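You operate a simulated robot arm through the tools that you are given. There is no shell and no other tool. Be economical: measure what you need, move in short steps, check, and stop when the job is done.

Carry out the task below with a simulated robot arm. There is one attempt and no reset: what you move stays moved.

## Task
Load the thick mango pouch pack into the magazine and jog one pouch into the grippers.
Fine: print facing out, guides in to its size mark, magazine pushed home; the display ends on GRIP OK.
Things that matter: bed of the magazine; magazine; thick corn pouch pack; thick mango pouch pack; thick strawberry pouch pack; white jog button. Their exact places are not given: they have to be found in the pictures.

Only the result counts: the job must be done as asked and must still hold three seconds after the hand-in. Knocking over, shifting, dropping, spilling or breaking anything else fails it.

## Robot
A 7-joint arm with a two-finger parallel gripper on a trunk, on a base that drives. Base frame: it is fixed to the floor where the robot stands at the start and does not move with it; the origin is under the middle of the robot, x ahead of it, y to its left, z up. Units: cm, rad, N and s.
With the tool pointing down near the work surface it reaches from about 10 to 72 cm from the robot's upright axis, wherever it stands. Its first joint turns from -2.897 to 2.897 rad. Places, roughly: bed of the magazine [120, -20, 70]; magazine [120, -20, 70]; thick corn pouch pack [125, 125, 100]; thick mango pouch pack [125, 150, 100]; thick strawberry pouch pack [125, 100, 100]; white jog button [100, -10, 110]. Payload 3.91 kg.
Tool frame: the origin (TCP) lies between the finger pads and is the grasp point; the fingertips stand 3 cm ahead of it; z points along the fingers, y is the line along which they close. Largest opening 11 cm; finger width 2, thickness 1; the body of the gripper, 4.8 by 11.2 cm, starts 5.5 cm behind the TCP.
Orientation is that of the tool frame in the base frame, as a unit quaternion [w, x, y, z]. With the fingers straight down and closing along the base's y, the tool's x points along the base's -x, its y along +y and its z along -z.

## Interface
- The arm moves only by the tool drive_tool. Its argument "moves" is a list of rows, each a list of 6 numbers: the shift along the tool's x, y, z in units of 30 mm (1.0 is 30 mm), then the turn, a rotation vector about the tool's x, y, z in units of 4 degrees (1.0 is 4 degrees). In form: [[dx, dy, dz, wx, wy, wz], ...]. A call has 1 to 8 rows; each row shifts and turns the commanded pose from where the row before left it, along the tool's axes as they then stand. "hand" is the closure, from 0 (fully open) to 1 (shut), set as the call begins (left out, the last holds). A call with a number of a shift or a turn outside -1 to 1 is refused whole. Each row takes 0.2 s and may step no farther than 5 cm and 0.15 rad from the row before; otherwise, or with a gripper value out of range, the whole call is refused. A pose out of reach is approached as far as the arm can. The call stops where the force on the tool passes 50 N (or 10 N more than at its start, if that is more) or the arm is blocked; 0.2 s more then pass. The fingers move at their own pace (about 15.3 cm/s each) and stop on an object; they squeeze with about 43 N. The grip force told is the motor's: it shows also when the fingers shut on nothing. Time passes only in rows, and 0.2 s behind the last, so rows that do not move let the fingers close. It gives the time, the measured TCP pose, the force on the tool (base axes), the opening and the grip force at its end, in the units of the frame above (readings bear some noise), with the torque about the TCP (base axes, N m) and any sound that the robot's microphone picked up.
- Cameras (640 x 400 px; columns grow to the right, rows downward): "scene" is now at [0.61, 11.14, 134.02]; the picture's right is [-0.43, -0.90, 0.00], its down [-0.48, 0.22, -0.85] and it looks along [0.77, -0.36, -0.53] (base axes); focal length 282 px, centre (320, 200). "wrist" rides on the gripper at [7.7, 0.7, -11.4] in the tool frame; the picture's right is [-0.09, 1.00, 0.00], its down [-0.80, -0.07, -0.59] and it looks along [-0.59, -0.05, 0.80] (tool axes); focal length 270 px, centre (320, 200).
- snapshot(camera): a new picture of that camera. It takes no simulated time.
- lift_body(by): slides the trunk up (or, below 0, down) by that many cm; the arm and the scene camera ride with it, the base frame stays. It gives what a move gives, with no picture.
- base_move(legs): drives the robot by 1 to 6 legs, each [ahead, turn to the left] in cm and rad, along the robot's own axes; the way and the turn of a leg run together, so that a leg with both is an arc; at most 150 cm and 3.142 rad a leg. The arm and the cameras ride along, it lands a little off, and it stops where it bumps. It gives what a move gives.
- pan_tilt(pan, tilt): turns the head with the scene camera to pan (to the left, within 2.705 rad either way) and tilt (down, from -0.506 to 1.204), counted from straight ahead of the robot. It gives what a move gives.
- measure_at(camera, pixels): for up to 12 pixels [column, row] of the newest picture of that camera ("zoom" is the newest enlarged one), the place [x, y, z] in the base frame of the surface seen there, good to about 0.3 cm. It takes no simulated time.
- enlarge(camera, box): a new picture of the part [left, top, right, bottom] of that camera's present view, enlarged. It takes no simulated time.
- finish_job(): hands the job in; it is judged then, once.

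Go step by step. Measure first, check grasps and placings, and put right what went wrong. The budget is 80 turns and 60 pictures, counting those below and the enlarged ones. Unless the task says otherwise, let go and move clear before handing in, and close with one line.

The tools are called after "Emit:" by a JSON object that holds its "name" and its "arguments". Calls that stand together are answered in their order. drive_tool: Moves the arm, as the interface text tells. Its arguments: {"type":"object","properties":{"moves":{"type":"array"},"hand":{"type":"number"}},"required":["moves"]} The other tools are called the same way: lift_body (by) slides the trunk up or down; base_move (legs) drives the base; pan_tilt (pan, tilt) turns the head that bears the scene camera; snapshot (camera) takes a picture; measure_at (camera, pixels) gives the place of the surface under pixels of a picture; enlarge (camera, box) takes an enlarged picture of a part of a camera's view; finish_job () hands the job in.

At the start:

```text
time_s: 0.0
tcp_pos: [48.3, -4.95, 98.63]
orientation: [-0.001, 0.0, 1.0, 0.001]
wrist_force: [-0.7, 0.1, -0.7]
ft_torque: [0.03, -0.03, 0.0]
gripper_width: 10.99
gripper_force: 0.0
trunk travel left (down, up): [-30.0, 31.0]
robot x, y, heading: [-0.19, 0.25, -0.003]
head pan, tilt: [-0.442, 0.553]
```

scene: 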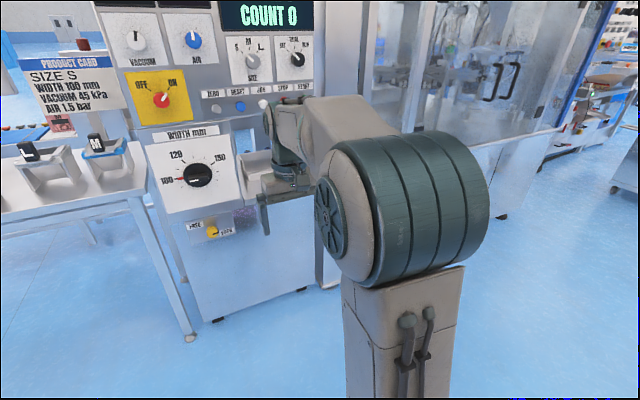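
wrist: 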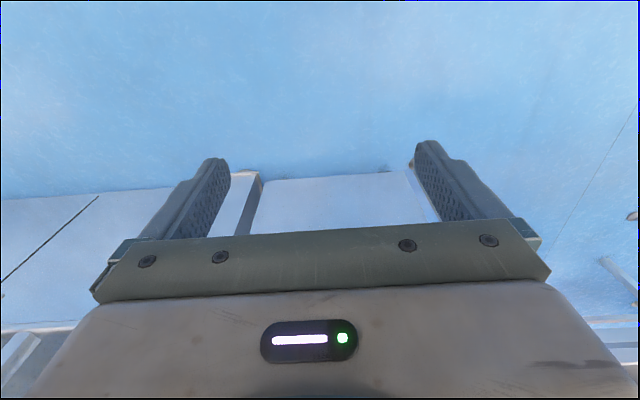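

The start picture shows a control panel with dials (VACUUM, AIR, SIZE, WIDTH mm at 100, an OFF/ON switch), a product card at (65,80) and a display with COUNT 0. I'll look closer at the panel and card first.

Emit:
{"name": "pan_tilt", "arguments": {"pan": -0.1, "tilt": 0.3}}

Emit:
{"name": "snapshot", "arguments": {"camera": "scene"}}

Emit:
{"name": "pan_tilt", "arguments": {"pan": 0.8, "tilt": 0.3}}

Emit:
{"name": "snapshot", "arguments": {"camera": "scene"}}

```text
time_s: 0.8
tcp_pos: [48.45, -4.9, 98.76]
orientation: [0.0, 0.0, 1.0, 0.001]
wrist_force: [-0.9, -0.6, 0.3]
ft_torque: [0.01, -0.03, -0.02]
gripper_width: 11.0
gripper_force: 0.1
trunk travel left (down, up): [-30.0, 31.0]
robot x, y, heading: [-0.05, -0.05, 0.003]
head pan, tilt: [-0.099, 0.3]
```

```text
57 pictures are left
```

scene: 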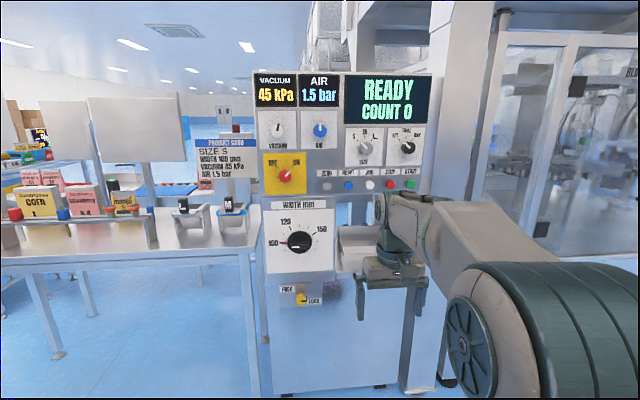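

```text
time_s: 2.0
tcp_pos: [48.45, -4.97, 98.78]
orientation: [0.0, -0.001, 1.0, 0.001]
wrist_force: [0.0, 0.0, -0.9]
ft_torque: [-0.05, 0.0, -0.02]
gripper_width: 11.02
gripper_force: 0.1
trunk travel left (down, up): [-30.0, 31.0]
robot x, y, heading: [-0.32, 0.35, 0.002]
head pan, tilt: [0.799, 0.3]
```

```text
56 pictures are left
```

scene: 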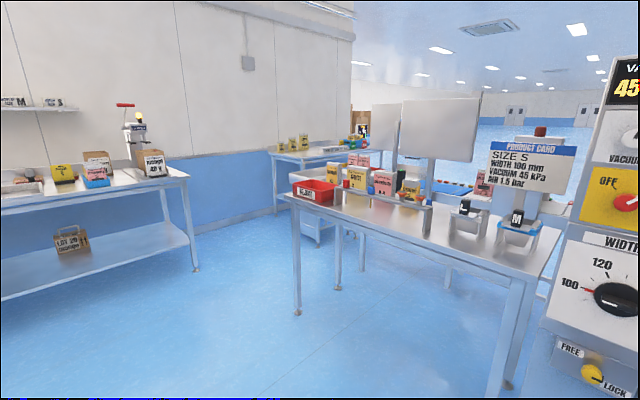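

The table at (400,200) holds corn, strawberry and mango packs; a product card says SIZE S, WIDTH 100 mm, and there are S/M-like holders. I'll enlarge these.

Emit:
{"name": "enlarge", "arguments": {"camera": "scene", "box": [280, 140, 560, 260]}}

Emit:
{"name": "measure_at", "arguments": {"camera": "scene", "pixels": [[357, 178], [385, 182], [408, 188], [463, 207], [516, 218], [316, 190], [335, 173], [525, 160], [615, 300], [592, 374]]}}

Emit:
{"name": "pan_tilt", "arguments": {"pan": -0.1, "tilt": 0.3}}

Emit:
{"name": "enlarge", "arguments": {"camera": "scene", "box": [240, 60, 440, 200]}}

Emit:
{"name": "enlarge", "arguments": {"camera": "scene", "box": [240, 190, 440, 330]}}

```text
2.29 times, centred on (420, 200) of scene
```

zoom: 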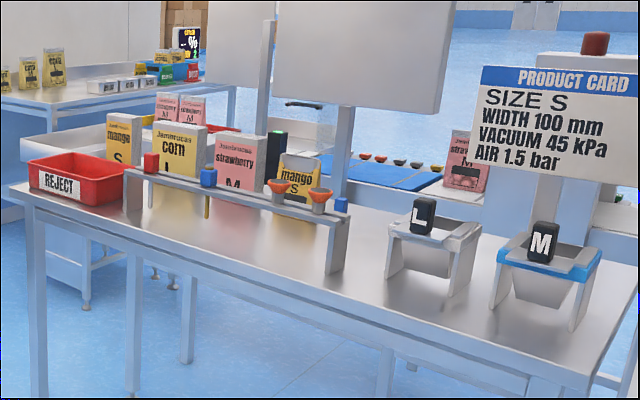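

```text
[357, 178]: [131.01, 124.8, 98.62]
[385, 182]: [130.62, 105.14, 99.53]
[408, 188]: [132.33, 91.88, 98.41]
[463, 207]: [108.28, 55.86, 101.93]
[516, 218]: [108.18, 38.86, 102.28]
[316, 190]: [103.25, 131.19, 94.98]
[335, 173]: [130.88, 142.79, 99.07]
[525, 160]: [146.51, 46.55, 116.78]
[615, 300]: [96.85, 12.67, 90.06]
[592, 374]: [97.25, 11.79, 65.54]
```

```text
time_s: 3.2
tcp_pos: [48.37, -4.95, 98.83]
orientation: [-0.001, 0.0, 1.0, 0.0]
wrist_force: [0.1, -0.8, -0.4]
ft_torque: [0.03, -0.01, -0.02]
gripper_width: 11.01
gripper_force: 0.1
trunk travel left (down, up): [-30.0, 31.0]
robot x, y, heading: [0.03, 0.03, 0.0]
head pan, tilt: [-0.099, 0.3]
```

```text
2.86 times, centred on (340, 130) of scene
```

zoom: 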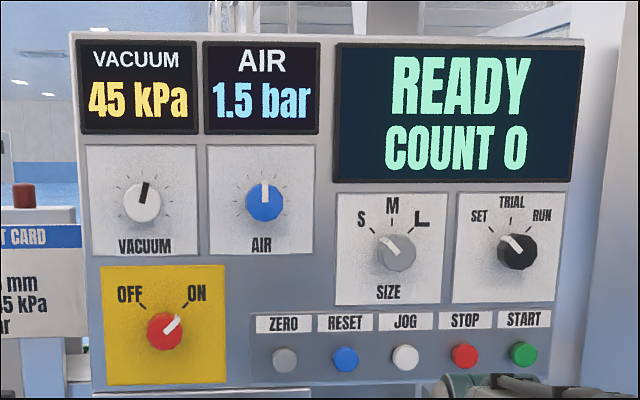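

```text
2.86 times, centred on (340, 260) of scene
```

zoom: 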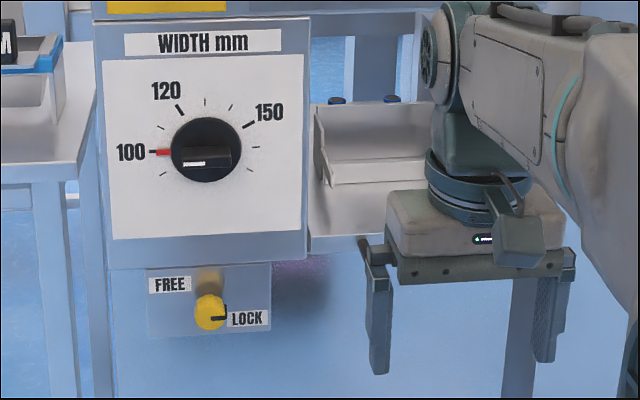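

The panel already reads S, 45 kPa, 1.5 bar, SET, 100 mm, machine on. The magazine (zoom 370,170) is hidden behind the arm, so I turn the base left to bare it.

Emit:
{"name": "base_move", "arguments": {"legs": [[0, 0.9]]}}

Emit:
{"name": "pan_tilt", "arguments": {"pan": -1.1, "tilt": 0.4}}

Emit:
{"name": "lift_body", "arguments": {"by": 15}}

Emit:
{"name": "snapshot", "arguments": {"camera": "scene"}}

```text
time_s: 6.0
tcp_pos: [34.08, 34.78, 98.86]
orientation: [0.0, -0.435, 0.9, 0.0]
wrist_force: [0.5, 0.0, -0.1]
ft_torque: [-0.02, 0.05, 0.01]
gripper_width: 11.01
gripper_force: 0.1
trunk travel left (down, up): [-30.0, 31.0]
robot x, y, heading: [-0.14, -0.42, 0.904]
head pan, tilt: [-0.099, 0.3]
```

```text
time_s: 7.2
tcp_pos: [34.18, 34.85, 98.82]
orientation: [0.0, -0.435, 0.901, 0.0]
wrist_force: [0.2, 0.3, -0.3]
ft_torque: [-0.01, -0.02, 0.0]
gripper_width: 10.99
gripper_force: 0.1
trunk travel left (down, up): [-30.0, 31.0]
robot x, y, heading: [0.06, 0.01, 0.898]
head pan, tilt: [-1.1, 0.4]
```

```text
time_s: 9.0
tcp_pos: [33.98, 34.81, 113.7]
orientation: [-0.001, -0.434, 0.901, 0.0]
wrist_force: [1.1, 0.2, 0.8]
ft_torque: [0.02, -0.02, 0.02]
gripper_width: 11.0
gripper_force: 0.1
trunk travel left (down, up): [-45.0, 16.0]
robot x, y, heading: [0.1, 0.48, 0.9]
head pan, tilt: [-1.1, 0.4]
```

```text
52 pictures are left
```

scene: 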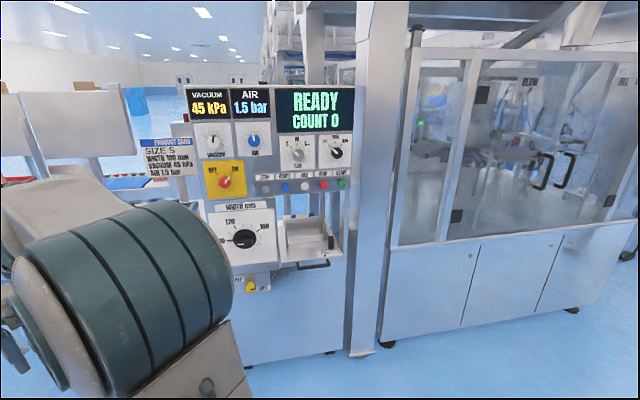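

Emit:
{"name": "enlarge", "arguments": {"camera": "scene", "box": [265, 200, 361, 280]}}

Emit:
{"name": "measure_at", "arguments": {"camera": "scene", "pixels": [[304, 187], [312, 265], [300, 264], [328, 263], [290, 258], [330, 242], [286, 222], [328, 220], [305, 235], [330, 228], [308, 247], [244, 239]]}}

```text
5.00 times, centred on (313, 240) of scene
```

zoom: 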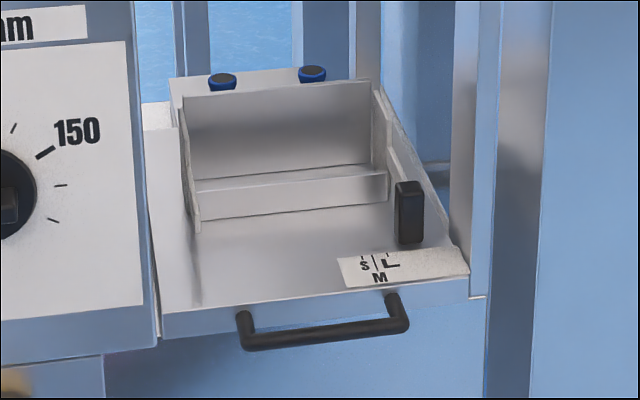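

```text
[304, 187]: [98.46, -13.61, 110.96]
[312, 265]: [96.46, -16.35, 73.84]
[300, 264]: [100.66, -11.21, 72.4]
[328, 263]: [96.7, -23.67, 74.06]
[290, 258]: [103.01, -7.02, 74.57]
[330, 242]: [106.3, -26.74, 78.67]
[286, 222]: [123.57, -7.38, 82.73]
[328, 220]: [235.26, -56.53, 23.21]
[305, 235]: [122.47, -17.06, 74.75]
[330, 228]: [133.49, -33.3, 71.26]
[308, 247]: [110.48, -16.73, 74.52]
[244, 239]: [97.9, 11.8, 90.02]
```

The magazine is a pulled-out drawer with a handle (zoom 330,330), a black guide knob (410,212) and an S/M/L scale. I measure its details.

Emit:
{"name": "measure_at", "arguments": {"camera": "zoom", "pixels": [[410, 190], [408, 225], [360, 262], [368, 262], [377, 262], [388, 262], [278, 100], [280, 145], [290, 182], [290, 200], [189, 150], [192, 210]]}}

Emit:
{"name": "measure_at", "arguments": {"camera": "zoom", "pixels": [[376, 125], [378, 165], [385, 185], [396, 230], [395, 160], [440, 220], [222, 85], [312, 75], [250, 250], [380, 200], [200, 190], [330, 330]]}}

```text
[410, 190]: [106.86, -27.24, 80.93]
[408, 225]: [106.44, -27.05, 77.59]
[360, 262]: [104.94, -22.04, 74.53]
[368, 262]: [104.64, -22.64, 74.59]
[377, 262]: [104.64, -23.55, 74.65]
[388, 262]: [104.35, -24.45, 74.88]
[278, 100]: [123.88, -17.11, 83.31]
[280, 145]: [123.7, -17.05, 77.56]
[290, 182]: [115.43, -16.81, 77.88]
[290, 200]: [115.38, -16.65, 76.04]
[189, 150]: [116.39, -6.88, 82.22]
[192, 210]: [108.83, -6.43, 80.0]
```

```text
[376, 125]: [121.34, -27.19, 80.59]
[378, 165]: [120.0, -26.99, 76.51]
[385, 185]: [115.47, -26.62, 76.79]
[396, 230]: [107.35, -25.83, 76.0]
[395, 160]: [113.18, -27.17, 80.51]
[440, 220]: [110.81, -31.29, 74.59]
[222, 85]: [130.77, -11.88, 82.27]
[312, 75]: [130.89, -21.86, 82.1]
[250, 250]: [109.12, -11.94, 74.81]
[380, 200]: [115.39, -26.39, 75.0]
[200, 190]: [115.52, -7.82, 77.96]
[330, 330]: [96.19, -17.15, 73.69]
```

The drawer bed is at z≈74.6, slot between lip x≈115.4 and back wall x≈123.9, guides at y≈-7 and -27, S mark near y≈-22. Now I drive toward the packs to view them.

Emit:
{"name": "base_move", "arguments": {"legs": [[0, 0.25], [130, 0], [0, -1.15]]}}

Emit:
{"name": "pan_tilt", "arguments": {"pan": 0.15, "tilt": 0.55}}

Emit:
{"name": "snapshot", "arguments": {"camera": "scene"}}

```text
time_s: 19.2
tcp_pos: [102.51, 113.41, 113.88]
orientation: [0.0, 0.004, 1.0, 0.0]
wrist_force: [0.0, -1.0, -0.4]
ft_torque: [0.01, -0.05, -0.02]
gripper_width: 11.02
gripper_force: 0.0
trunk travel left (down, up): [-45.0, 16.0]
robot x, y, heading: [53.85, 118.87, -0.005]
head pan, tilt: [-1.1, 0.4]
```

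```text
time_s: 20.7
tcp_pos: [102.53, 113.25, 113.79]
orientation: [0.0, 0.005, 1.0, 0.0]
wrist_force: [-0.8, -0.5, 0.1]
ft_torque: [-0.03, 0.02, -0.03]
gripper_width: 11.0
gripper_force: 0.0
trunk travel left (down, up): [-45.0, 16.0]
robot x, y, heading: [53.94, 118.05, -0.004]
head pan, tilt: [0.15, 0.55]
```

```text
50 pictures are left
```

scene: 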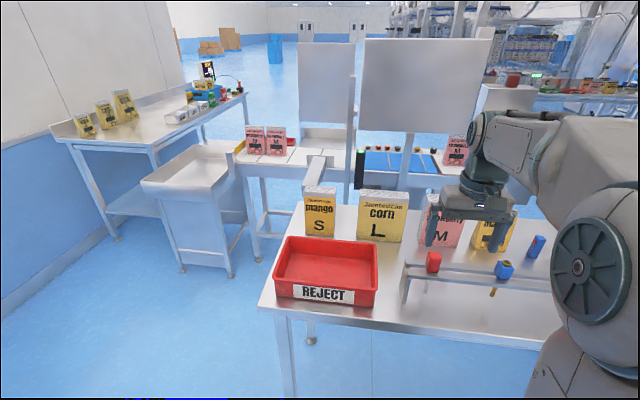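

Emit:
{"name": "enlarge", "arguments": {"camera": "scene", "box": [260, 160, 420, 310]}}

Emit:
{"name": "measure_at", "arguments": {"camera": "scene", "pixels": [[307, 192], [333, 194], [319, 192], [318, 220], [306, 233], [332, 235], [314, 188], [333, 190], [362, 200], [375, 242], [345, 225], [280, 240]]}}

```text
2.67 times, centred on (340, 235) of scene
```

zoom: 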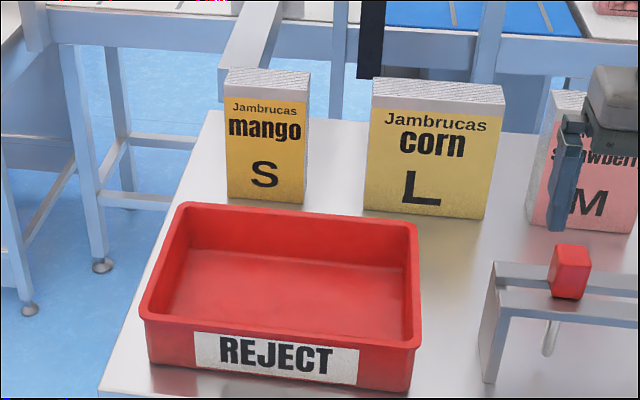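

```text
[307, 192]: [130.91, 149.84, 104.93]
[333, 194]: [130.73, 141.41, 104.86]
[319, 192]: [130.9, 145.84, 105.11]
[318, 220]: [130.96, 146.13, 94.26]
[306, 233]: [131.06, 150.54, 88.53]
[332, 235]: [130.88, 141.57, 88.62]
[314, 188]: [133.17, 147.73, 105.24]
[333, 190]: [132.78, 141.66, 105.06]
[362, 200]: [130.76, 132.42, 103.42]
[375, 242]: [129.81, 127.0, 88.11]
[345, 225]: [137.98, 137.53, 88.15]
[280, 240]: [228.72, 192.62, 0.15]
```

The mango S pack stands at x≈131 front, y≈141–151, z 88–105, print toward the robot. I measure its thickness on the zoom.

Emit:
{"name": "measure_at", "arguments": {"camera": "zoom", "pixels": [[227, 84], [303, 90], [265, 86], [231, 70], [268, 72], [307, 76], [306, 130], [230, 195], [300, 202], [308, 110], [226, 150], [290, 300]]}}

```text
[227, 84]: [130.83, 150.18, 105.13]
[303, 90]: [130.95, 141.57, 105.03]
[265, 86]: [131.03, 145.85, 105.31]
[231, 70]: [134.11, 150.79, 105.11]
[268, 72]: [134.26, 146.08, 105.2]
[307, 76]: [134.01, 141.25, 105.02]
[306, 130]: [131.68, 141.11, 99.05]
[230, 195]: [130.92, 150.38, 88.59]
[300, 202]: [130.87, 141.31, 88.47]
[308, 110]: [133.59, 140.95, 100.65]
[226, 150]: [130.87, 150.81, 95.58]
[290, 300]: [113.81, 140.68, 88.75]
```

The pack is ≈10 wide (y), ≈4 thick, 17 tall, so I'll grip its sides with a nearly level tool, which also fits below the overhanging panel at the magazine. First I drive the base across to face the pack.

Emit:
{"name": "base_move", "arguments": {"legs": [[0, 1.3], [33.5, 0], [0, -1.296]]}}

Emit:
{"name": "drive_tool", "arguments": {"moves": [[0, 0, 0, 0, -1, 0], [0, 0, 0, 0, -1, 0], [0, 0, 0, 0, -1, 0], [0, 0, 0, 0, -1, 0]]}}

```text
time_s: 29.3
tcp_pos: [111.77, 144.96, 113.9]
orientation: [0.001, 0.006, 1.0, 0.0]
wrist_force: [-1.0, -0.2, 0.5]
ft_torque: [0.0, -0.01, -0.02]
gripper_width: 10.98
gripper_force: 0.1
trunk travel left (down, up): [-45.0, 16.0]
robot x, y, heading: [63.33, 150.97, -0.014]
head pan, tilt: [0.15, 0.55]
```

```text
time_s: 30.3
tcp_pos: [111.58, 145.0, 113.82]
orientation: [0.141, 0.007, 0.99, -0.001]
wrist_force: [0.8, -0.5, -0.4]
ft_torque: [0.0, 0.0, 0.01]
gripper_width: 11.01
gripper_force: 0.0
trunk travel left (down, up): [-45.0, 16.0]
robot x, y, heading: [63.09, 150.71, -0.011]
head pan, tilt: [0.15, 0.55]
```

The tool is pitching forward as wished (z axis leaning to +x); 13 more rows bring it to about 22° below level.

Emit:
{"name": "drive_tool", "arguments": {"moves": [[0, 0, 0, 0, -1, 0], [0, 0, 0, 0, -1, 0], [0, 0, 0, 0, -1, 0], [0, 0, 0, 0, -1, 0], [0, 0, 0, 0, -1, 0], [0, 0, 0, 0, -1, 0], [0, 0, 0, 0, -1, 0]]}}

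Emit:
{"name": "drive_tool", "arguments": {"moves": [[0, 0, 0, 0, -1, 0], [0, 0, 0, 0, -1, 0], [0, 0, 0, 0, -1, 0], [0, 0, 0, 0, -1, 0], [0, 0, 0, 0, -1, 0], [0, 0, 0, 0, -1, 0], [0, 0, 0, 0, 0, 0]]}}

Emit:
{"name": "pan_tilt", "arguments": {"pan": -0.1, "tilt": 0.6}}

Emit:
{"name": "snapshot", "arguments": {"camera": "scene"}}

Emit:
{"name": "snapshot", "arguments": {"camera": "wrist"}}

```text
time_s: 31.9
tcp_pos: [111.71, 145.01, 113.82]
orientation: [0.376, 0.005, 0.927, -0.002]
wrist_force: [0.1, -0.1, 0.1]
ft_torque: [-0.02, 0.01, -0.01]
gripper_width: 11.01
gripper_force: 0.1
trunk travel left (down, up): [-45.0, 16.0]
robot x, y, heading: [63.22, 150.22, -0.013]
head pan, tilt: [0.15, 0.55]
```

```text
time_s: 33.5
tcp_pos: [111.67, 144.92, 113.75]
orientation: [0.559, 0.004, 0.829, -0.003]
wrist_force: [0.0, 0.3, 0.4]
ft_torque: [0.01, 0.01, 0.0]
gripper_width: 11.0
gripper_force: 0.0
trunk travel left (down, up): [-45.0, 16.0]
robot x, y, heading: [63.38, 150.28, -0.009]
head pan, tilt: [0.15, 0.55]
```

```text
time_s: 34.3
tcp_pos: [111.66, 145.09, 113.8]
orientation: [0.559, 0.006, 0.829, -0.004]
wrist_force: [-0.1, 0.8, -0.1]
ft_torque: [-0.03, 0.01, -0.05]
gripper_width: 10.98
gripper_force: 0.0
trunk travel left (down, up): [-45.0, 16.0]
robot x, y, heading: [63.25, 150.65, -0.013]
head pan, tilt: [-0.099, 0.6]
```

```text
48 pictures are left
```

scene: 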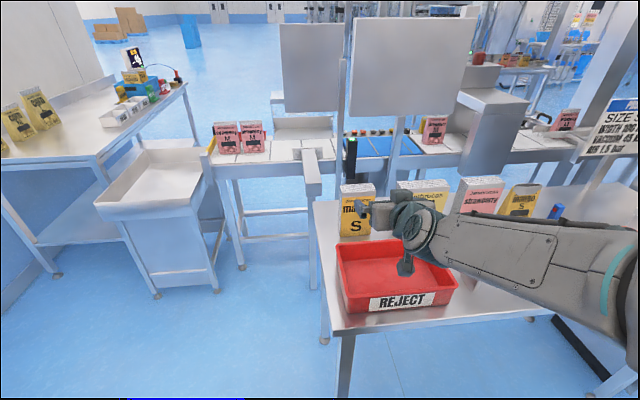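

```text
47 pictures are left
```

wrist: 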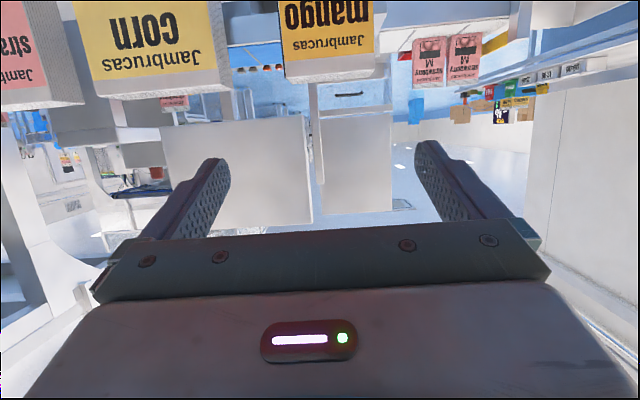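

The tool is at 22° below level, level in roll; the pack is straight ahead. I move to a pre-grasp about 10 cm before the pack at z≈102.3, keeping above the bin (rim z≈95).

Emit:
{"name": "drive_tool", "arguments": {"moves": [[0.363, 0.067, 0.807, 0, 0, 0], [0.363, 0.067, 0.807, 0, 0, 0], [0.363, 0.067, 0.807, 0, 0, 0], [0.363, 0.067, 0.807, 0, 0, 0], [0.363, 0.067, 0.807, 0, 0, 0], [0.363, 0.067, 0.807, 0, 0, 0], [0, 0, 0, 0, 0, 0]], "hand": 0}}

Emit:
{"name": "snapshot", "arguments": {"camera": "wrist"}}

Emit:
{"name": "enlarge", "arguments": {"camera": "scene", "box": [310, 150, 470, 320]}}

```text
time_s: 35.9
tcp_pos: [122.72, 146.18, 102.3]
orientation: [0.559, 0.006, 0.829, -0.004]
wrist_force: [0.2, -0.8, -0.7]
ft_torque: [0.01, -0.01, 0.01]
gripper_width: 11.02
gripper_force: 0.0
trunk travel left (down, up): [-45.0, 16.0]
robot x, y, heading: [63.32, 150.23, -0.009]
head pan, tilt: [-0.099, 0.6]
```

```text
46 pictures are left
```

wrist: 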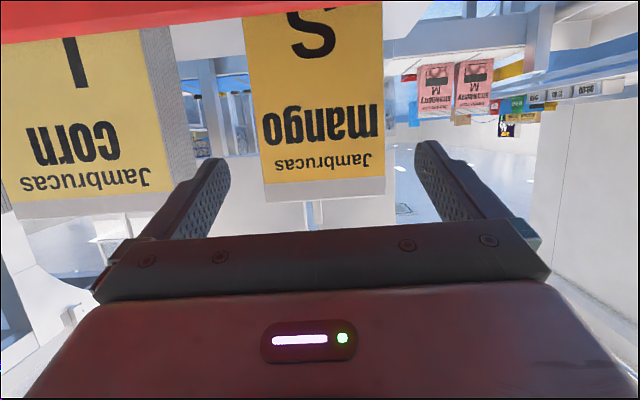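

```text
2.35 times, centred on (390, 235) of scene
```

zoom: 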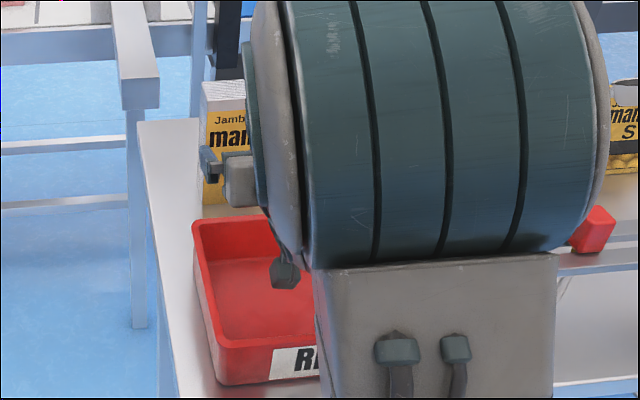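

In the wrist picture the pack spans cols ~250–385 between the fingers. I measure its edges to centre the grip.

Emit:
{"name": "measure_at", "arguments": {"camera": "wrist", "pixels": [[264, 180], [384, 172], [258, 130], [382, 120], [252, 70], [381, 60], [325, 190], [266, 195], [384, 185]]}}

```text
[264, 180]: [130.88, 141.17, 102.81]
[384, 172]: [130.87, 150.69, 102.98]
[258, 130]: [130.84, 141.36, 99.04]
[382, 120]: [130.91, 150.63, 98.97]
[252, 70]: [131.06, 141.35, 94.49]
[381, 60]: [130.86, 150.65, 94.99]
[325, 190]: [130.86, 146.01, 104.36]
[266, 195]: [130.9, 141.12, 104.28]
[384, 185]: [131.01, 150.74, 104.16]
```

The pack centre is y≈145.93, front x≈130.9; the tool is centred within 0.2 cm. I slide straight in by 10 cm.

Emit:
{"name": "drive_tool", "arguments": {"moves": [[-0.253, -0.008, 0.624, 0, 0, 0], [-0.253, -0.008, 0.624, 0, 0, 0], [-0.253, -0.008, 0.624, 0, 0, 0], [-0.253, -0.008, 0.624, 0, 0, 0], [-0.253, -0.008, 0.624, 0, 0, 0]]}}

Emit:
{"name": "snapshot", "arguments": {"camera": "wrist"}}

```text
time_s: 37.1
tcp_pos: [132.76, 145.79, 102.15]
orientation: [0.559, 0.005, 0.829, -0.003]
wrist_force: [-0.1, 0.6, 0.7]
ft_torque: [-0.02, 0.01, 0.01]
gripper_width: 11.0
gripper_force: 0.1
trunk travel left (down, up): [-45.0, 16.0]
robot x, y, heading: [63.1, 150.78, -0.012]
head pan, tilt: [-0.099, 0.6]
```

```text
44 pictures are left
```

wrist: 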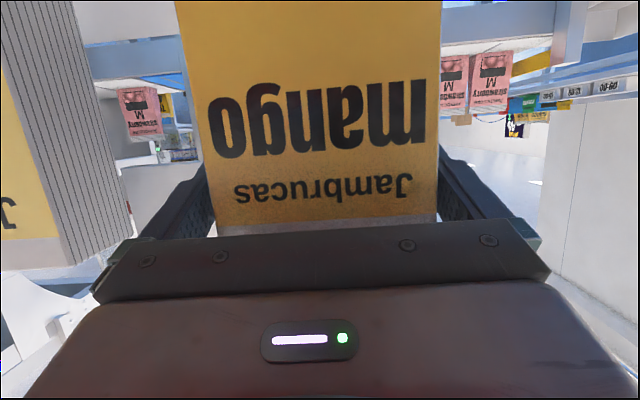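

The pack sits between both fingers. I close and lift slightly.

Emit:
{"name": "drive_tool", "arguments": {"moves": [[0, 0, 0, 0, 0, 0], [0, 0, 0, 0, 0, 0], [0, 0, 0, 0, 0, 0]], "hand": 1}}

Emit:
{"name": "drive_tool", "arguments": {"moves": [[-0.4, 0, -0.16, 0, 0, 0], [-0.4, 0, -0.16, 0, 0, 0], [-0.4, 0, -0.16, 0, 0, 0], [-0.4, 0, -0.16, 0, 0, 0]]}}

Emit:
{"name": "snapshot", "arguments": {"camera": "wrist"}}

```text
time_s: 37.9
tcp_pos: [132.94, 145.88, 102.31]
orientation: [0.559, 0.005, 0.829, -0.004]
wrist_force: [0.0, 0.2, 0.9]
ft_torque: [-0.1, -0.01, -0.02]
gripper_width: 9.99
gripper_force: 43.5
trunk travel left (down, up): [-45.0, 16.0]
robot x, y, heading: [63.62, 150.51, -0.013]
head pan, tilt: [-0.099, 0.6]
```

```text
time_s: 38.9
tcp_pos: [132.93, 145.83, 107.51]
orientation: [0.559, 0.006, 0.829, -0.004]
wrist_force: [-0.5, 0.4, -2.7]
ft_torque: [0.0, -0.01, -0.01]
gripper_width: 9.99
gripper_force: 43.1
trunk travel left (down, up): [-45.0, 16.0]
robot x, y, heading: [63.4, 150.49, -0.01]
head pan, tilt: [-0.099, 0.6]
```

```text
43 pictures are left
```

wrist: 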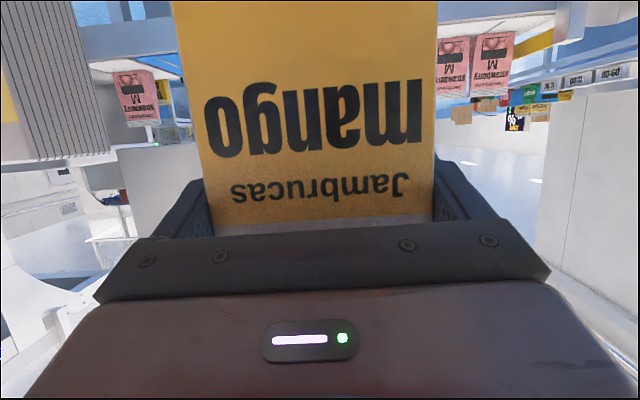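

The pack is held (width 9.99, 43 N). I raise the trunk, draw the pack back over the bin, then back the base away.

Emit:
{"name": "lift_body", "arguments": {"by": 8}}

Emit:
{"name": "drive_tool", "arguments": {"moves": [[0.39, 0, -0.96, 0, 0, 0], [0.39, 0, -0.96, 0, 0, 0], [0.39, 0, -0.96, 0, 0, 0], [0.39, 0, -0.96, 0, 0, 0], [0.39, 0, -0.96, 0, 0, 0], [0.39, 0, -0.96, 0, 0, 0], [0.39, 0, -0.96, 0, 0, 0], [0.39, 0, -0.96, 0, 0, 0]]}}

Emit:
{"name": "base_move", "arguments": {"legs": [[-42, 0], [0, -1.56], [81, 0], [81, 0], [0, 1.57]]}}

Emit:
{"name": "pan_tilt", "arguments": {"pan": 0.1, "tilt": 0.4}}

Emit:
{"name": "snapshot", "arguments": {"camera": "scene"}}

```text
time_s: 40.0
tcp_pos: [132.77, 145.87, 115.48]
orientation: [0.559, 0.005, 0.829, -0.004]
wrist_force: [-0.1, -0.6, -1.5]
ft_torque: [0.04, -0.02, 0.0]
gripper_width: 9.97
gripper_force: 42.8
trunk travel left (down, up): [-53.0, 8.0]
robot x, y, heading: [63.18, 150.32, -0.013]
head pan, tilt: [-0.099, 0.6]
```

```text
time_s: 41.8
tcp_pos: [110.75, 145.76, 117.54]
orientation: [0.559, 0.005, 0.829, -0.004]
wrist_force: [-0.3, 0.1, -2.6]
ft_torque: [0.01, 0.02, -0.01]
gripper_width: 9.96
gripper_force: 42.9
out of reach, approached as far as the arm can: row 7, 8
trunk travel left (down, up): [-53.0, 8.0]
robot x, y, heading: [63.55, 150.53, -0.014]
head pan, tilt: [-0.099, 0.6]
```

```text
time_s: 59.9
tcp_pos: [69.03, -16.56, 117.48]
orientation: [0.558, 0.005, 0.83, -0.004]
wrist_force: [-0.3, 0.7, -1.8]
ft_torque: [0.0, 0.03, -0.01]
gripper_width: 9.98
gripper_force: 42.9
trunk travel left (down, up): [-53.0, 8.0]
robot x, y, heading: [21.48, -11.26, -0.015]
head pan, tilt: [-0.099, 0.6]
```

```text
time_s: 60.6
tcp_pos: [68.99, -16.47, 117.38]
orientation: [0.558, 0.005, 0.83, -0.003]
wrist_force: [-1.1, 1.2, -1.7]
ft_torque: [-0.04, 0.01, -0.01]
gripper_width: 9.99
gripper_force: 42.6
trunk travel left (down, up): [-53.0, 8.0]
robot x, y, heading: [21.66, -11.37, -0.017]
head pan, tilt: [0.099, 0.4]
```

```text
42 pictures are left
```

scene: 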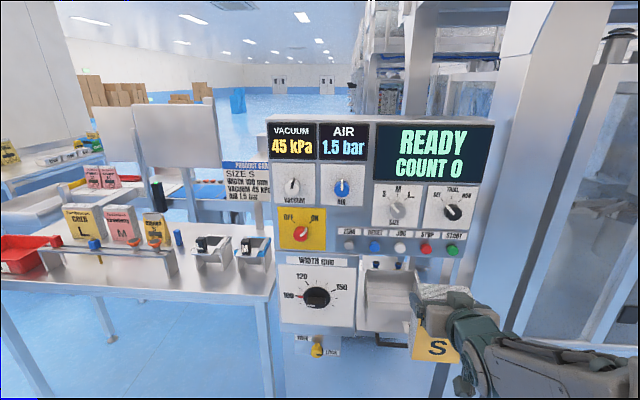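

The base stands before the machine with the pack held. I measure the panel's lower edge and the drawer from here.

Emit:
{"name": "measure_at", "arguments": {"camera": "scene", "pixels": [[400, 253], [440, 255], [400, 258], [401, 248], [365, 262], [488, 130], [493, 130], [385, 285], [378, 310], [345, 122], [490, 124], [370, 290]]}}

Emit:
{"name": "enlarge", "arguments": {"camera": "scene", "box": [340, 230, 500, 350]}}

```text
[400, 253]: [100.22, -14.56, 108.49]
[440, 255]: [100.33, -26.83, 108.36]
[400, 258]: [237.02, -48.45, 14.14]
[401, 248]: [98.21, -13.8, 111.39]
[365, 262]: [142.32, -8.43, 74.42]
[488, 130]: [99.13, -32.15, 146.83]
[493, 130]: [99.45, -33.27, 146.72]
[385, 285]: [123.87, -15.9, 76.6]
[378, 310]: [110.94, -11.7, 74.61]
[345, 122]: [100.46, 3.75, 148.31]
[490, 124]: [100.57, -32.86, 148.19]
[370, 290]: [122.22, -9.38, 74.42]
```

```text
3.33 times, centred on (420, 290) of scene
```

zoom: 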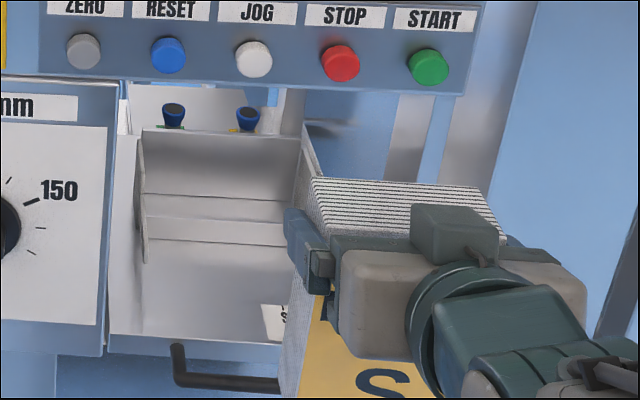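

The opening under the panel is up to z≈108.4 at x≈100. I check how far hand parts rise above the TCP.

Emit:
{"name": "measure_at", "arguments": {"camera": "zoom", "pixels": [[455, 212], [425, 215], [495, 235], [400, 255], [440, 280], [500, 300], [540, 310], [600, 360], [560, 270], [500, 340], [330, 183], [480, 190]]}}

Emit:
{"name": "pan_tilt", "arguments": {"pan": -0.3, "tilt": 0.8}}

Emit:
{"name": "snapshot", "arguments": {"camera": "scene"}}

```text
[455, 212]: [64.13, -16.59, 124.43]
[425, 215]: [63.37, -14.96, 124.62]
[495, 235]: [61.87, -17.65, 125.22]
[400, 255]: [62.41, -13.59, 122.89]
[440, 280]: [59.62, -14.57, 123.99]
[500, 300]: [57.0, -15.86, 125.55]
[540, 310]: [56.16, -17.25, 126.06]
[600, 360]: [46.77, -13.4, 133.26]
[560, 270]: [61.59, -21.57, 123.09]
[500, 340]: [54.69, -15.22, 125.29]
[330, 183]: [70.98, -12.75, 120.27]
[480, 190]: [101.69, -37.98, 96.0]
```

```text
time_s: 61.5
tcp_pos: [69.01, -16.52, 117.35]
orientation: [0.558, 0.005, 0.83, -0.004]
wrist_force: [0.5, -0.1, -2.3]
ft_torque: [-0.01, 0.02, 0.01]
gripper_width: 9.97
gripper_force: 43.8
trunk travel left (down, up): [-53.0, 8.0]
robot x, y, heading: [21.76, -11.31, -0.013]
head pan, tilt: [-0.3, 0.799]
```

```text
40 pictures are left
```

scene: 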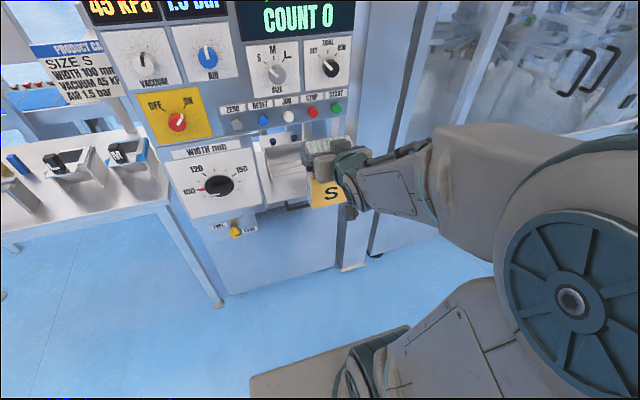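

Wrist links rise up to +16 above the TCP at 22 cm behind, so I'll pitch the tool 14° more level while entering and set the pack upright behind the lip. Lower the trunk, pitch, drive forward 30.

Emit:
{"name": "lift_body", "arguments": {"by": -22.5}}

Emit:
{"name": "drive_tool", "arguments": {"moves": [[0, 0, 0, 0, -1, 0], [0, 0, 0, 0, -1, 0], [0, 0, 0, 0, -1, 0], [0, 0, 0, 0, -0.5, 0], [0, 0, 0, 0, 0, 0]]}}

Emit:
{"name": "base_move", "arguments": {"legs": [[20, 0]]}}

Emit:
{"name": "pan_tilt", "arguments": {"pan": 0.1, "tilt": 0.5}}

Emit:
{"name": "snapshot", "arguments": {"camera": "scene"}}

```text
time_s: 63.9
tcp_pos: [68.98, -16.62, 94.92]
orientation: [0.558, 0.006, 0.83, -0.004]
wrist_force: [-0.1, -0.2, -1.6]
ft_torque: [-0.01, 0.0, 0.0]
gripper_width: 9.97
gripper_force: 42.8
trunk travel left (down, up): [-30.5, 30.5]
robot x, y, heading: [21.61, -11.19, -0.012]
head pan, tilt: [-0.3, 0.799]
```

```text
time_s: 65.1
tcp_pos: [72.08, -17.2, 96.75]
orientation: [0.655, 0.005, 0.756, -0.005]
wrist_force: [0.5, 0.4, -2.4]
ft_torque: [0.02, 0.02, 0.02]
gripper_width: 9.99
gripper_force: 43.5
out of reach, approached as far as the arm can: row 1, 2, 3, 4
trunk travel left (down, up): [-30.5, 30.5]
robot x, y, heading: [21.34, -11.54, -0.012]
head pan, tilt: [-0.3, 0.799]
```

```text
time_s: 66.7
tcp_pos: [91.76, -17.47, 96.91]
orientation: [0.655, 0.004, 0.756, -0.004]
wrist_force: [-0.3, 0.1, -2.9]
ft_torque: [0.02, 0.04, -0.01]
gripper_width: 9.99
gripper_force: 42.6
trunk travel left (down, up): [-30.5, 30.5]
robot x, y, heading: [41.15, -11.61, -0.016]
head pan, tilt: [-0.3, 0.799]
```

```text
time_s: 67.5
tcp_pos: [91.89, -17.48, 96.95]
orientation: [0.655, 0.004, 0.756, -0.004]
wrist_force: [-0.8, 0.0, -2.2]
ft_torque: [0.01, 0.03, -0.02]
gripper_width: 9.98
gripper_force: 42.7
trunk travel left (down, up): [-30.5, 30.5]
robot x, y, heading: [41.61, -11.89, -0.014]
head pan, tilt: [0.099, 0.499]
```

```text
39 pictures are left
```

scene: 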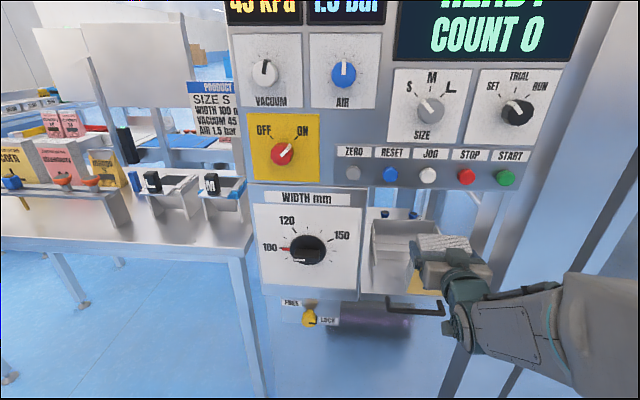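

The tool is 8° below level; moving straight along its axis takes the pack over the lip to x≈116.5, z≈93.4. First half.

Emit:
{"name": "drive_tool", "arguments": {"moves": [[0, 0.026, 0.83, 0, 0, 0], [0, 0.026, 0.83, 0, 0, 0], [0, 0.026, 0.83, 0, 0, 0], [0, 0.026, 0.83, 0, 0, 0], [0, 0.026, 0.83, 0, 0, 0], [0, 0, 0, 0, 0, 0]]}}

Emit:
{"name": "snapshot", "arguments": {"camera": "scene"}}

```text
time_s: 68.9
tcp_pos: [104.15, -17.2, 94.96]
orientation: [0.655, 0.005, 0.756, -0.005]
wrist_force: [0.1, -0.7, -2.5]
ft_torque: [0.02, 0.02, 0.02]
gripper_width: 9.96
gripper_force: 42.7
trunk travel left (down, up): [-30.5, 30.5]
robot x, y, heading: [40.96, -11.93, -0.013]
head pan, tilt: [0.099, 0.499]
```

```text
38 pictures are left
```

scene: 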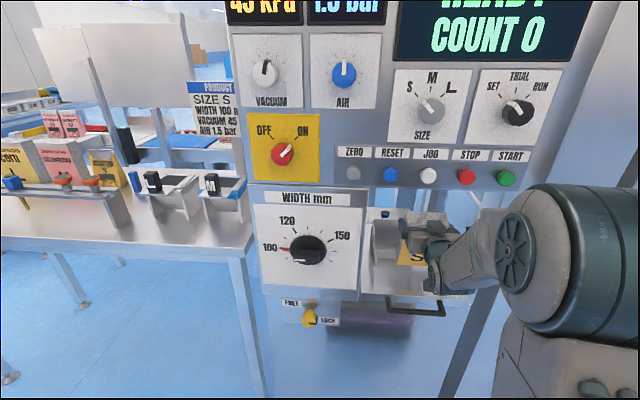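

All clear so far; I go on another 12.4 cm.

Emit:
{"name": "drive_tool", "arguments": {"moves": [[0, 0.02, 0.834, 0, 0, 0], [0, 0.02, 0.834, 0, 0, 0], [0, 0.02, 0.834, 0, 0, 0], [0, 0.02, 0.834, 0, 0, 0], [0, 0.02, 0.834, 0, 0, 0], [0, 0, 0, 0, 0, 0]]}}

Emit:
{"name": "snapshot", "arguments": {"camera": "wrist"}}

Emit:
{"name": "enlarge", "arguments": {"camera": "scene", "box": [340, 160, 540, 330]}}

```text
time_s: 70.3
tcp_pos: [116.6, -16.96, 93.11]
orientation: [0.655, 0.005, 0.756, -0.004]
wrist_force: [-0.5, -0.5, -2.7]
ft_torque: [0.01, 0.02, 0.0]
gripper_width: 9.98
gripper_force: 43.2
trunk travel left (down, up): [-30.5, 30.5]
robot x, y, heading: [41.0, -11.65, -0.006]
head pan, tilt: [0.099, 0.499]
```

```text
37 pictures are left
```

wrist: 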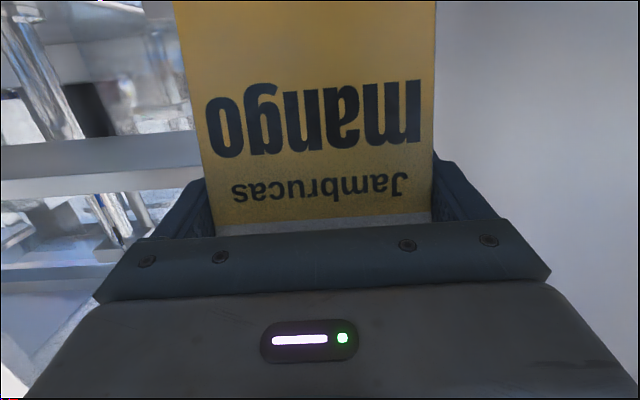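

```text
2.35 times, centred on (440, 245) of scene
```

zoom: 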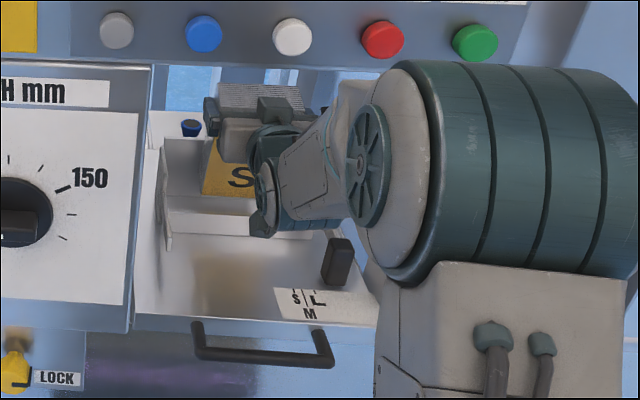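

The pack is behind the lip. I lower 3.6 cm.

Emit:
{"name": "drive_tool", "arguments": {"moves": [[0.3, 0, 0.043, 0, 0, 0], [0.3, 0, 0.043, 0, 0, 0], [0.3, 0, 0.043, 0, 0, 0], [0.3, 0, 0.043, 0, 0, 0], [0, 0, 0, 0, 0, 0]]}}

```text
time_s: 71.5
tcp_pos: [116.61, -17.03, 89.5]
orientation: [0.654, 0.005, 0.756, -0.005]
wrist_force: [0.2, -0.5, -2.7]
ft_torque: [0.03, 0.03, 0.01]
gripper_width: 9.97
gripper_force: 42.9
trunk travel left (down, up): [-30.5, 30.5]
robot x, y, heading: [41.33, -12.18, -0.011]
head pan, tilt: [0.099, 0.499]
```

Clear of the floor by ~0.7 cm. I turn the pack upright while moving 2.5 cm on, then lower the rest.

Emit:
{"name": "drive_tool", "arguments": {"moves": [[-0.054, 0, 0.2, 0, 0.87, 0], [-0.054, 0, 0.2, 0, 0.87, 0], [-0.054, 0, 0.2, 0, 0.87, 0], [-0.054, 0, 0.2, 0, 0.87, 0], [0, 0, 0, 0, 0, 0]]}}

Emit:
{"name": "enlarge", "arguments": {"camera": "scene", "box": [340, 160, 540, 330]}}

```text
time_s: 72.7
tcp_pos: [119.02, -17.03, 89.71]
orientation: [0.558, 0.006, 0.83, -0.004]
wrist_force: [0.3, 0.4, -2.4]
ft_torque: [-0.02, 0.04, -0.02]
gripper_width: 10.0
gripper_force: 43.0
trunk travel left (down, up): [-30.5, 30.5]
robot x, y, heading: [41.48, -11.91, -0.014]
head pan, tilt: [0.099, 0.499]
```

```text
2.35 times, centred on (440, 245) of scene
```

zoom: 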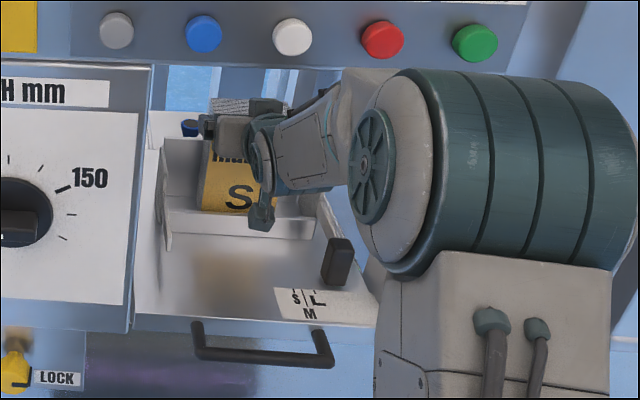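

Upright again at z 89.7. I lower about 1.1 cm in small steps, watching the force.

Emit:
{"name": "drive_tool", "arguments": {"moves": [[0.093, 0, 0.037, 0, 0, 0], [0.093, 0, 0.037, 0, 0, 0], [0.093, 0, 0.037, 0, 0, 0], [0.062, 0, 0.025, 0, 0, 0]]}}

```text
time_s: 73.7
tcp_pos: [118.97, -17.13, 88.74]
orientation: [0.56, 0.005, 0.828, -0.004]
wrist_force: [-0.4, -0.7, 3.8]
ft_torque: [-0.18, 0.29, 0.0]
gripper_width: 9.98
gripper_force: 43.1
trunk travel left (down, up): [-30.5, 30.5]
robot x, y, heading: [41.2, -11.59, -0.013]
head pan, tilt: [0.099, 0.499]
```

Contact felt (+6 N against the hanging weight), so the pack stands on the bed. I open and withdraw straight back.

Emit:
{"name": "drive_tool", "arguments": {"moves": [[0, 0, 0, 0, 0, 0], [0, 0, 0, 0, 0, 0], [0, 0, 0, 0, 0, 0]], "hand": 0}}

Emit:
{"name": "drive_tool", "arguments": {"moves": [[0.2, 0, -0.49, 0, 0, 0], [0.2, 0, -0.49, 0, 0, 0], [0.2, 0, -0.49, 0, 0, 0], [0.2, 0, -0.49, 0, 0, 0], [0.2, 0, -0.49, 0, 0, 0], [0.2, 0, -0.49, 0, 0, 0], [0.2, 0, -0.49, 0, 0, 0]]}}

Emit:
{"name": "snapshot", "arguments": {"camera": "wrist"}}

Emit:
{"name": "enlarge", "arguments": {"camera": "scene", "box": [340, 160, 540, 330]}}

```text
time_s: 74.5
tcp_pos: [118.96, -17.01, 88.55]
orientation: [0.558, 0.005, 0.83, -0.003]
wrist_force: [-0.2, 0.2, 0.3]
ft_torque: [0.0, -0.02, -0.02]
gripper_width: 11.0
gripper_force: 0.2
trunk travel left (down, up): [-30.5, 30.5]
robot x, y, heading: [41.11, -11.82, -0.012]
head pan, tilt: [0.099, 0.499]
```

```text
time_s: 76.1
tcp_pos: [107.88, -17.05, 88.48]
orientation: [0.557, 0.006, 0.83, -0.004]
wrist_force: [0.6, -0.4, -0.5]
ft_torque: [0.02, -0.03, 0.0]
gripper_width: 10.99
gripper_force: 0.1
trunk travel left (down, up): [-30.5, 30.5]
robot x, y, heading: [41.25, -11.79, -0.012]
head pan, tilt: [0.099, 0.499]
```

```text
34 pictures are left
```

wrist: 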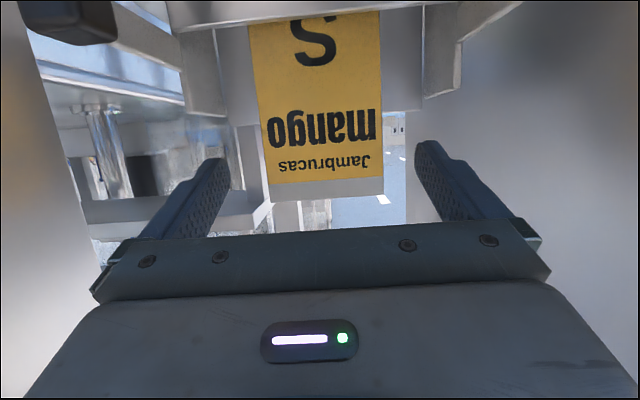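

```text
2.35 times, centred on (440, 245) of scene
```

zoom: 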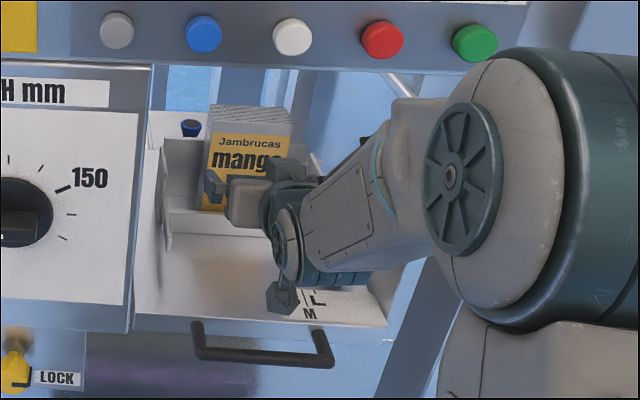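

The pack stands upright, print out, centred. I withdraw further and look at the scale and knob.

Emit:
{"name": "drive_tool", "arguments": {"moves": [[0.28, 0, -0.7, 0, 0, 0], [0.28, 0, -0.7, 0, 0, 0], [0.28, 0, -0.7, 0, 0, 0], [0.28, 0, -0.7, 0, 0, 0], [0.28, 0, -0.7, 0, 0, 0], [0.28, 0, -0.7, 0, 0, 0], [0.28, 0, -0.7, 0, 0, 0]]}}

Emit:
{"name": "snapshot", "arguments": {"camera": "wrist"}}

Emit:
{"name": "enlarge", "arguments": {"camera": "scene", "box": [390, 210, 490, 300]}}

```text
time_s: 77.7
tcp_pos: [92.19, -16.98, 88.82]
orientation: [0.558, 0.005, 0.83, -0.003]
wrist_force: [0.0, -0.3, -0.1]
ft_torque: [-0.01, -0.03, 0.02]
gripper_width: 11.01
gripper_force: 0.1
trunk travel left (down, up): [-30.5, 30.5]
robot x, y, heading: [41.4, -12.1, -0.009]
head pan, tilt: [0.099, 0.499]
```

```text
32 pictures are left
```

wrist: 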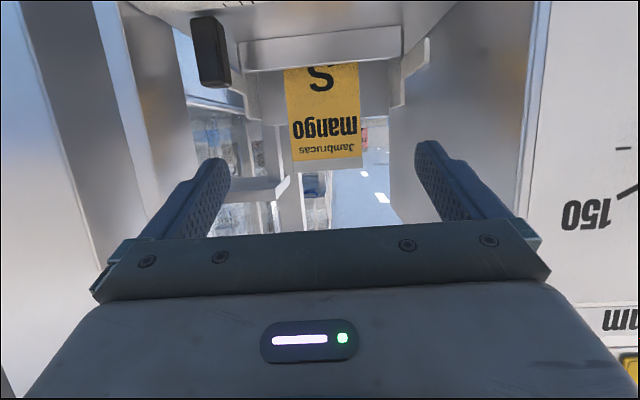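

```text
4.44 times, centred on (440, 255) of scene
```

zoom: 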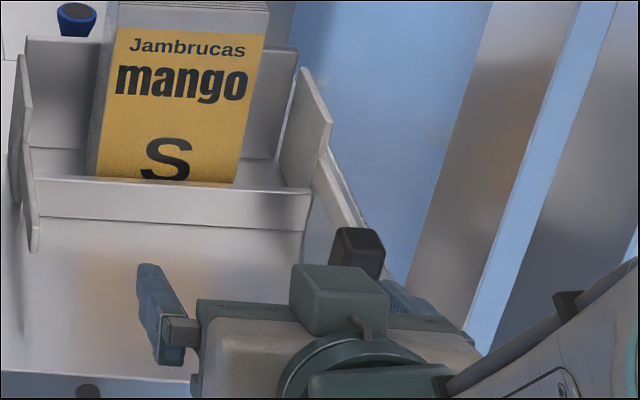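

I back the base off and turn left so that the scene camera sees the scale clearly.

Emit:
{"name": "base_move", "arguments": {"legs": [[-12, 0], [0, 0.7]]}}

Emit:
{"name": "pan_tilt", "arguments": {"pan": -0.85, "tilt": 0.5}}

Emit:
{"name": "lift_body", "arguments": {"by": 18}}

Emit:
{"name": "snapshot", "arguments": {"camera": "scene"}}

```text
time_s: 80.8
tcp_pos: [71.42, 17.03, 88.68]
orientation: [0.526, -0.278, 0.782, 0.187]
wrist_force: [-0.5, 0.4, -0.5]
ft_torque: [0.02, 0.02, 0.02]
gripper_width: 11.03
gripper_force: 0.1
trunk travel left (down, up): [-30.5, 30.5]
robot x, y, heading: [29.18, -11.81, 0.68]
head pan, tilt: [0.099, 0.499]
```

```text
time_s: 82.1
tcp_pos: [71.57, 17.16, 88.69]
orientation: [0.525, -0.279, 0.782, 0.188]
wrist_force: [-0.6, -0.3, 1.4]
ft_torque: [-0.04, -0.01, -0.01]
gripper_width: 11.0
gripper_force: 0.0
trunk travel left (down, up): [-30.5, 30.5]
robot x, y, heading: [29.22, -11.89, 0.68]
head pan, tilt: [-0.85, 0.499]
```

```text
time_s: 84.1
tcp_pos: [71.47, 17.05, 106.62]
orientation: [0.526, -0.278, 0.782, 0.186]
wrist_force: [0.0, -0.4, 0.3]
ft_torque: [0.03, -0.05, 0.01]
gripper_width: 11.02
gripper_force: 0.0
trunk travel left (down, up): [-48.5, 12.5]
robot x, y, heading: [29.62, -11.89, 0.685]
head pan, tilt: [-0.85, 0.499]
```

```text
30 pictures are left
```

scene: 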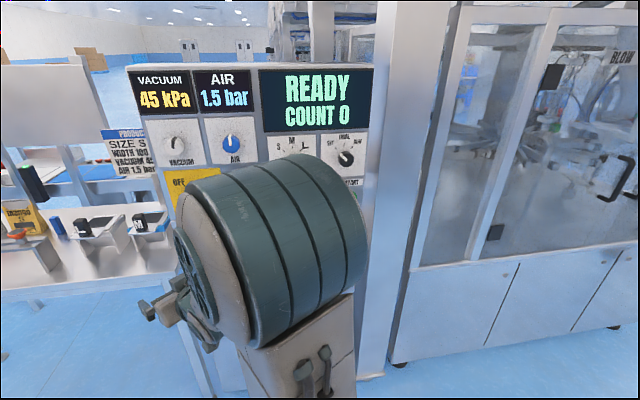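

The arm's elbow blocks the view; I turn further left.

Emit:
{"name": "base_move", "arguments": {"legs": [[0, 0.7]]}}

Emit:
{"name": "pan_tilt", "arguments": {"pan": -1.55, "tilt": 0.6}}

Emit:
{"name": "snapshot", "arguments": {"camera": "scene"}}

```text
time_s: 86.3
tcp_pos: [42.82, 37.56, 106.75]
orientation: [0.428, -0.531, 0.638, 0.356]
wrist_force: [0.2, 0.1, 0.6]
ft_torque: [0.01, 0.01, 0.06]
gripper_width: 11.0
gripper_force: 0.1
trunk travel left (down, up): [-48.5, 12.5]
robot x, y, heading: [29.6, -11.69, 1.387]
head pan, tilt: [-0.85, 0.499]
```

```text
time_s: 87.4
tcp_pos: [42.98, 37.61, 106.77]
orientation: [0.429, -0.53, 0.638, 0.356]
wrist_force: [-0.6, 0.9, -0.1]
ft_torque: [-0.04, -0.02, 0.03]
gripper_width: 10.98
gripper_force: 0.1
trunk travel left (down, up): [-48.5, 12.5]
robot x, y, heading: [29.23, -11.62, 1.383]
head pan, tilt: [-1.55, 0.6]
```

```text
29 pictures are left
```

scene: 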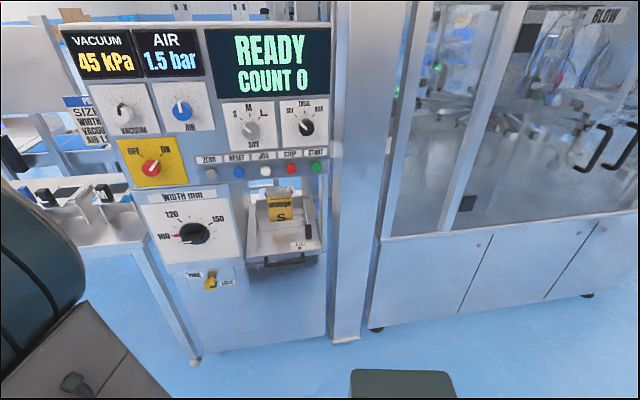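

Emit:
{"name": "enlarge", "arguments": {"camera": "scene", "box": [280, 210, 328, 258]}}

```text
8.33 times, centred on (304, 234) of scene
```

zoom: 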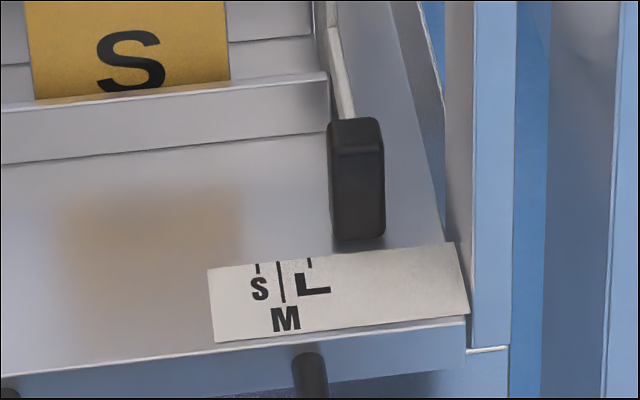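

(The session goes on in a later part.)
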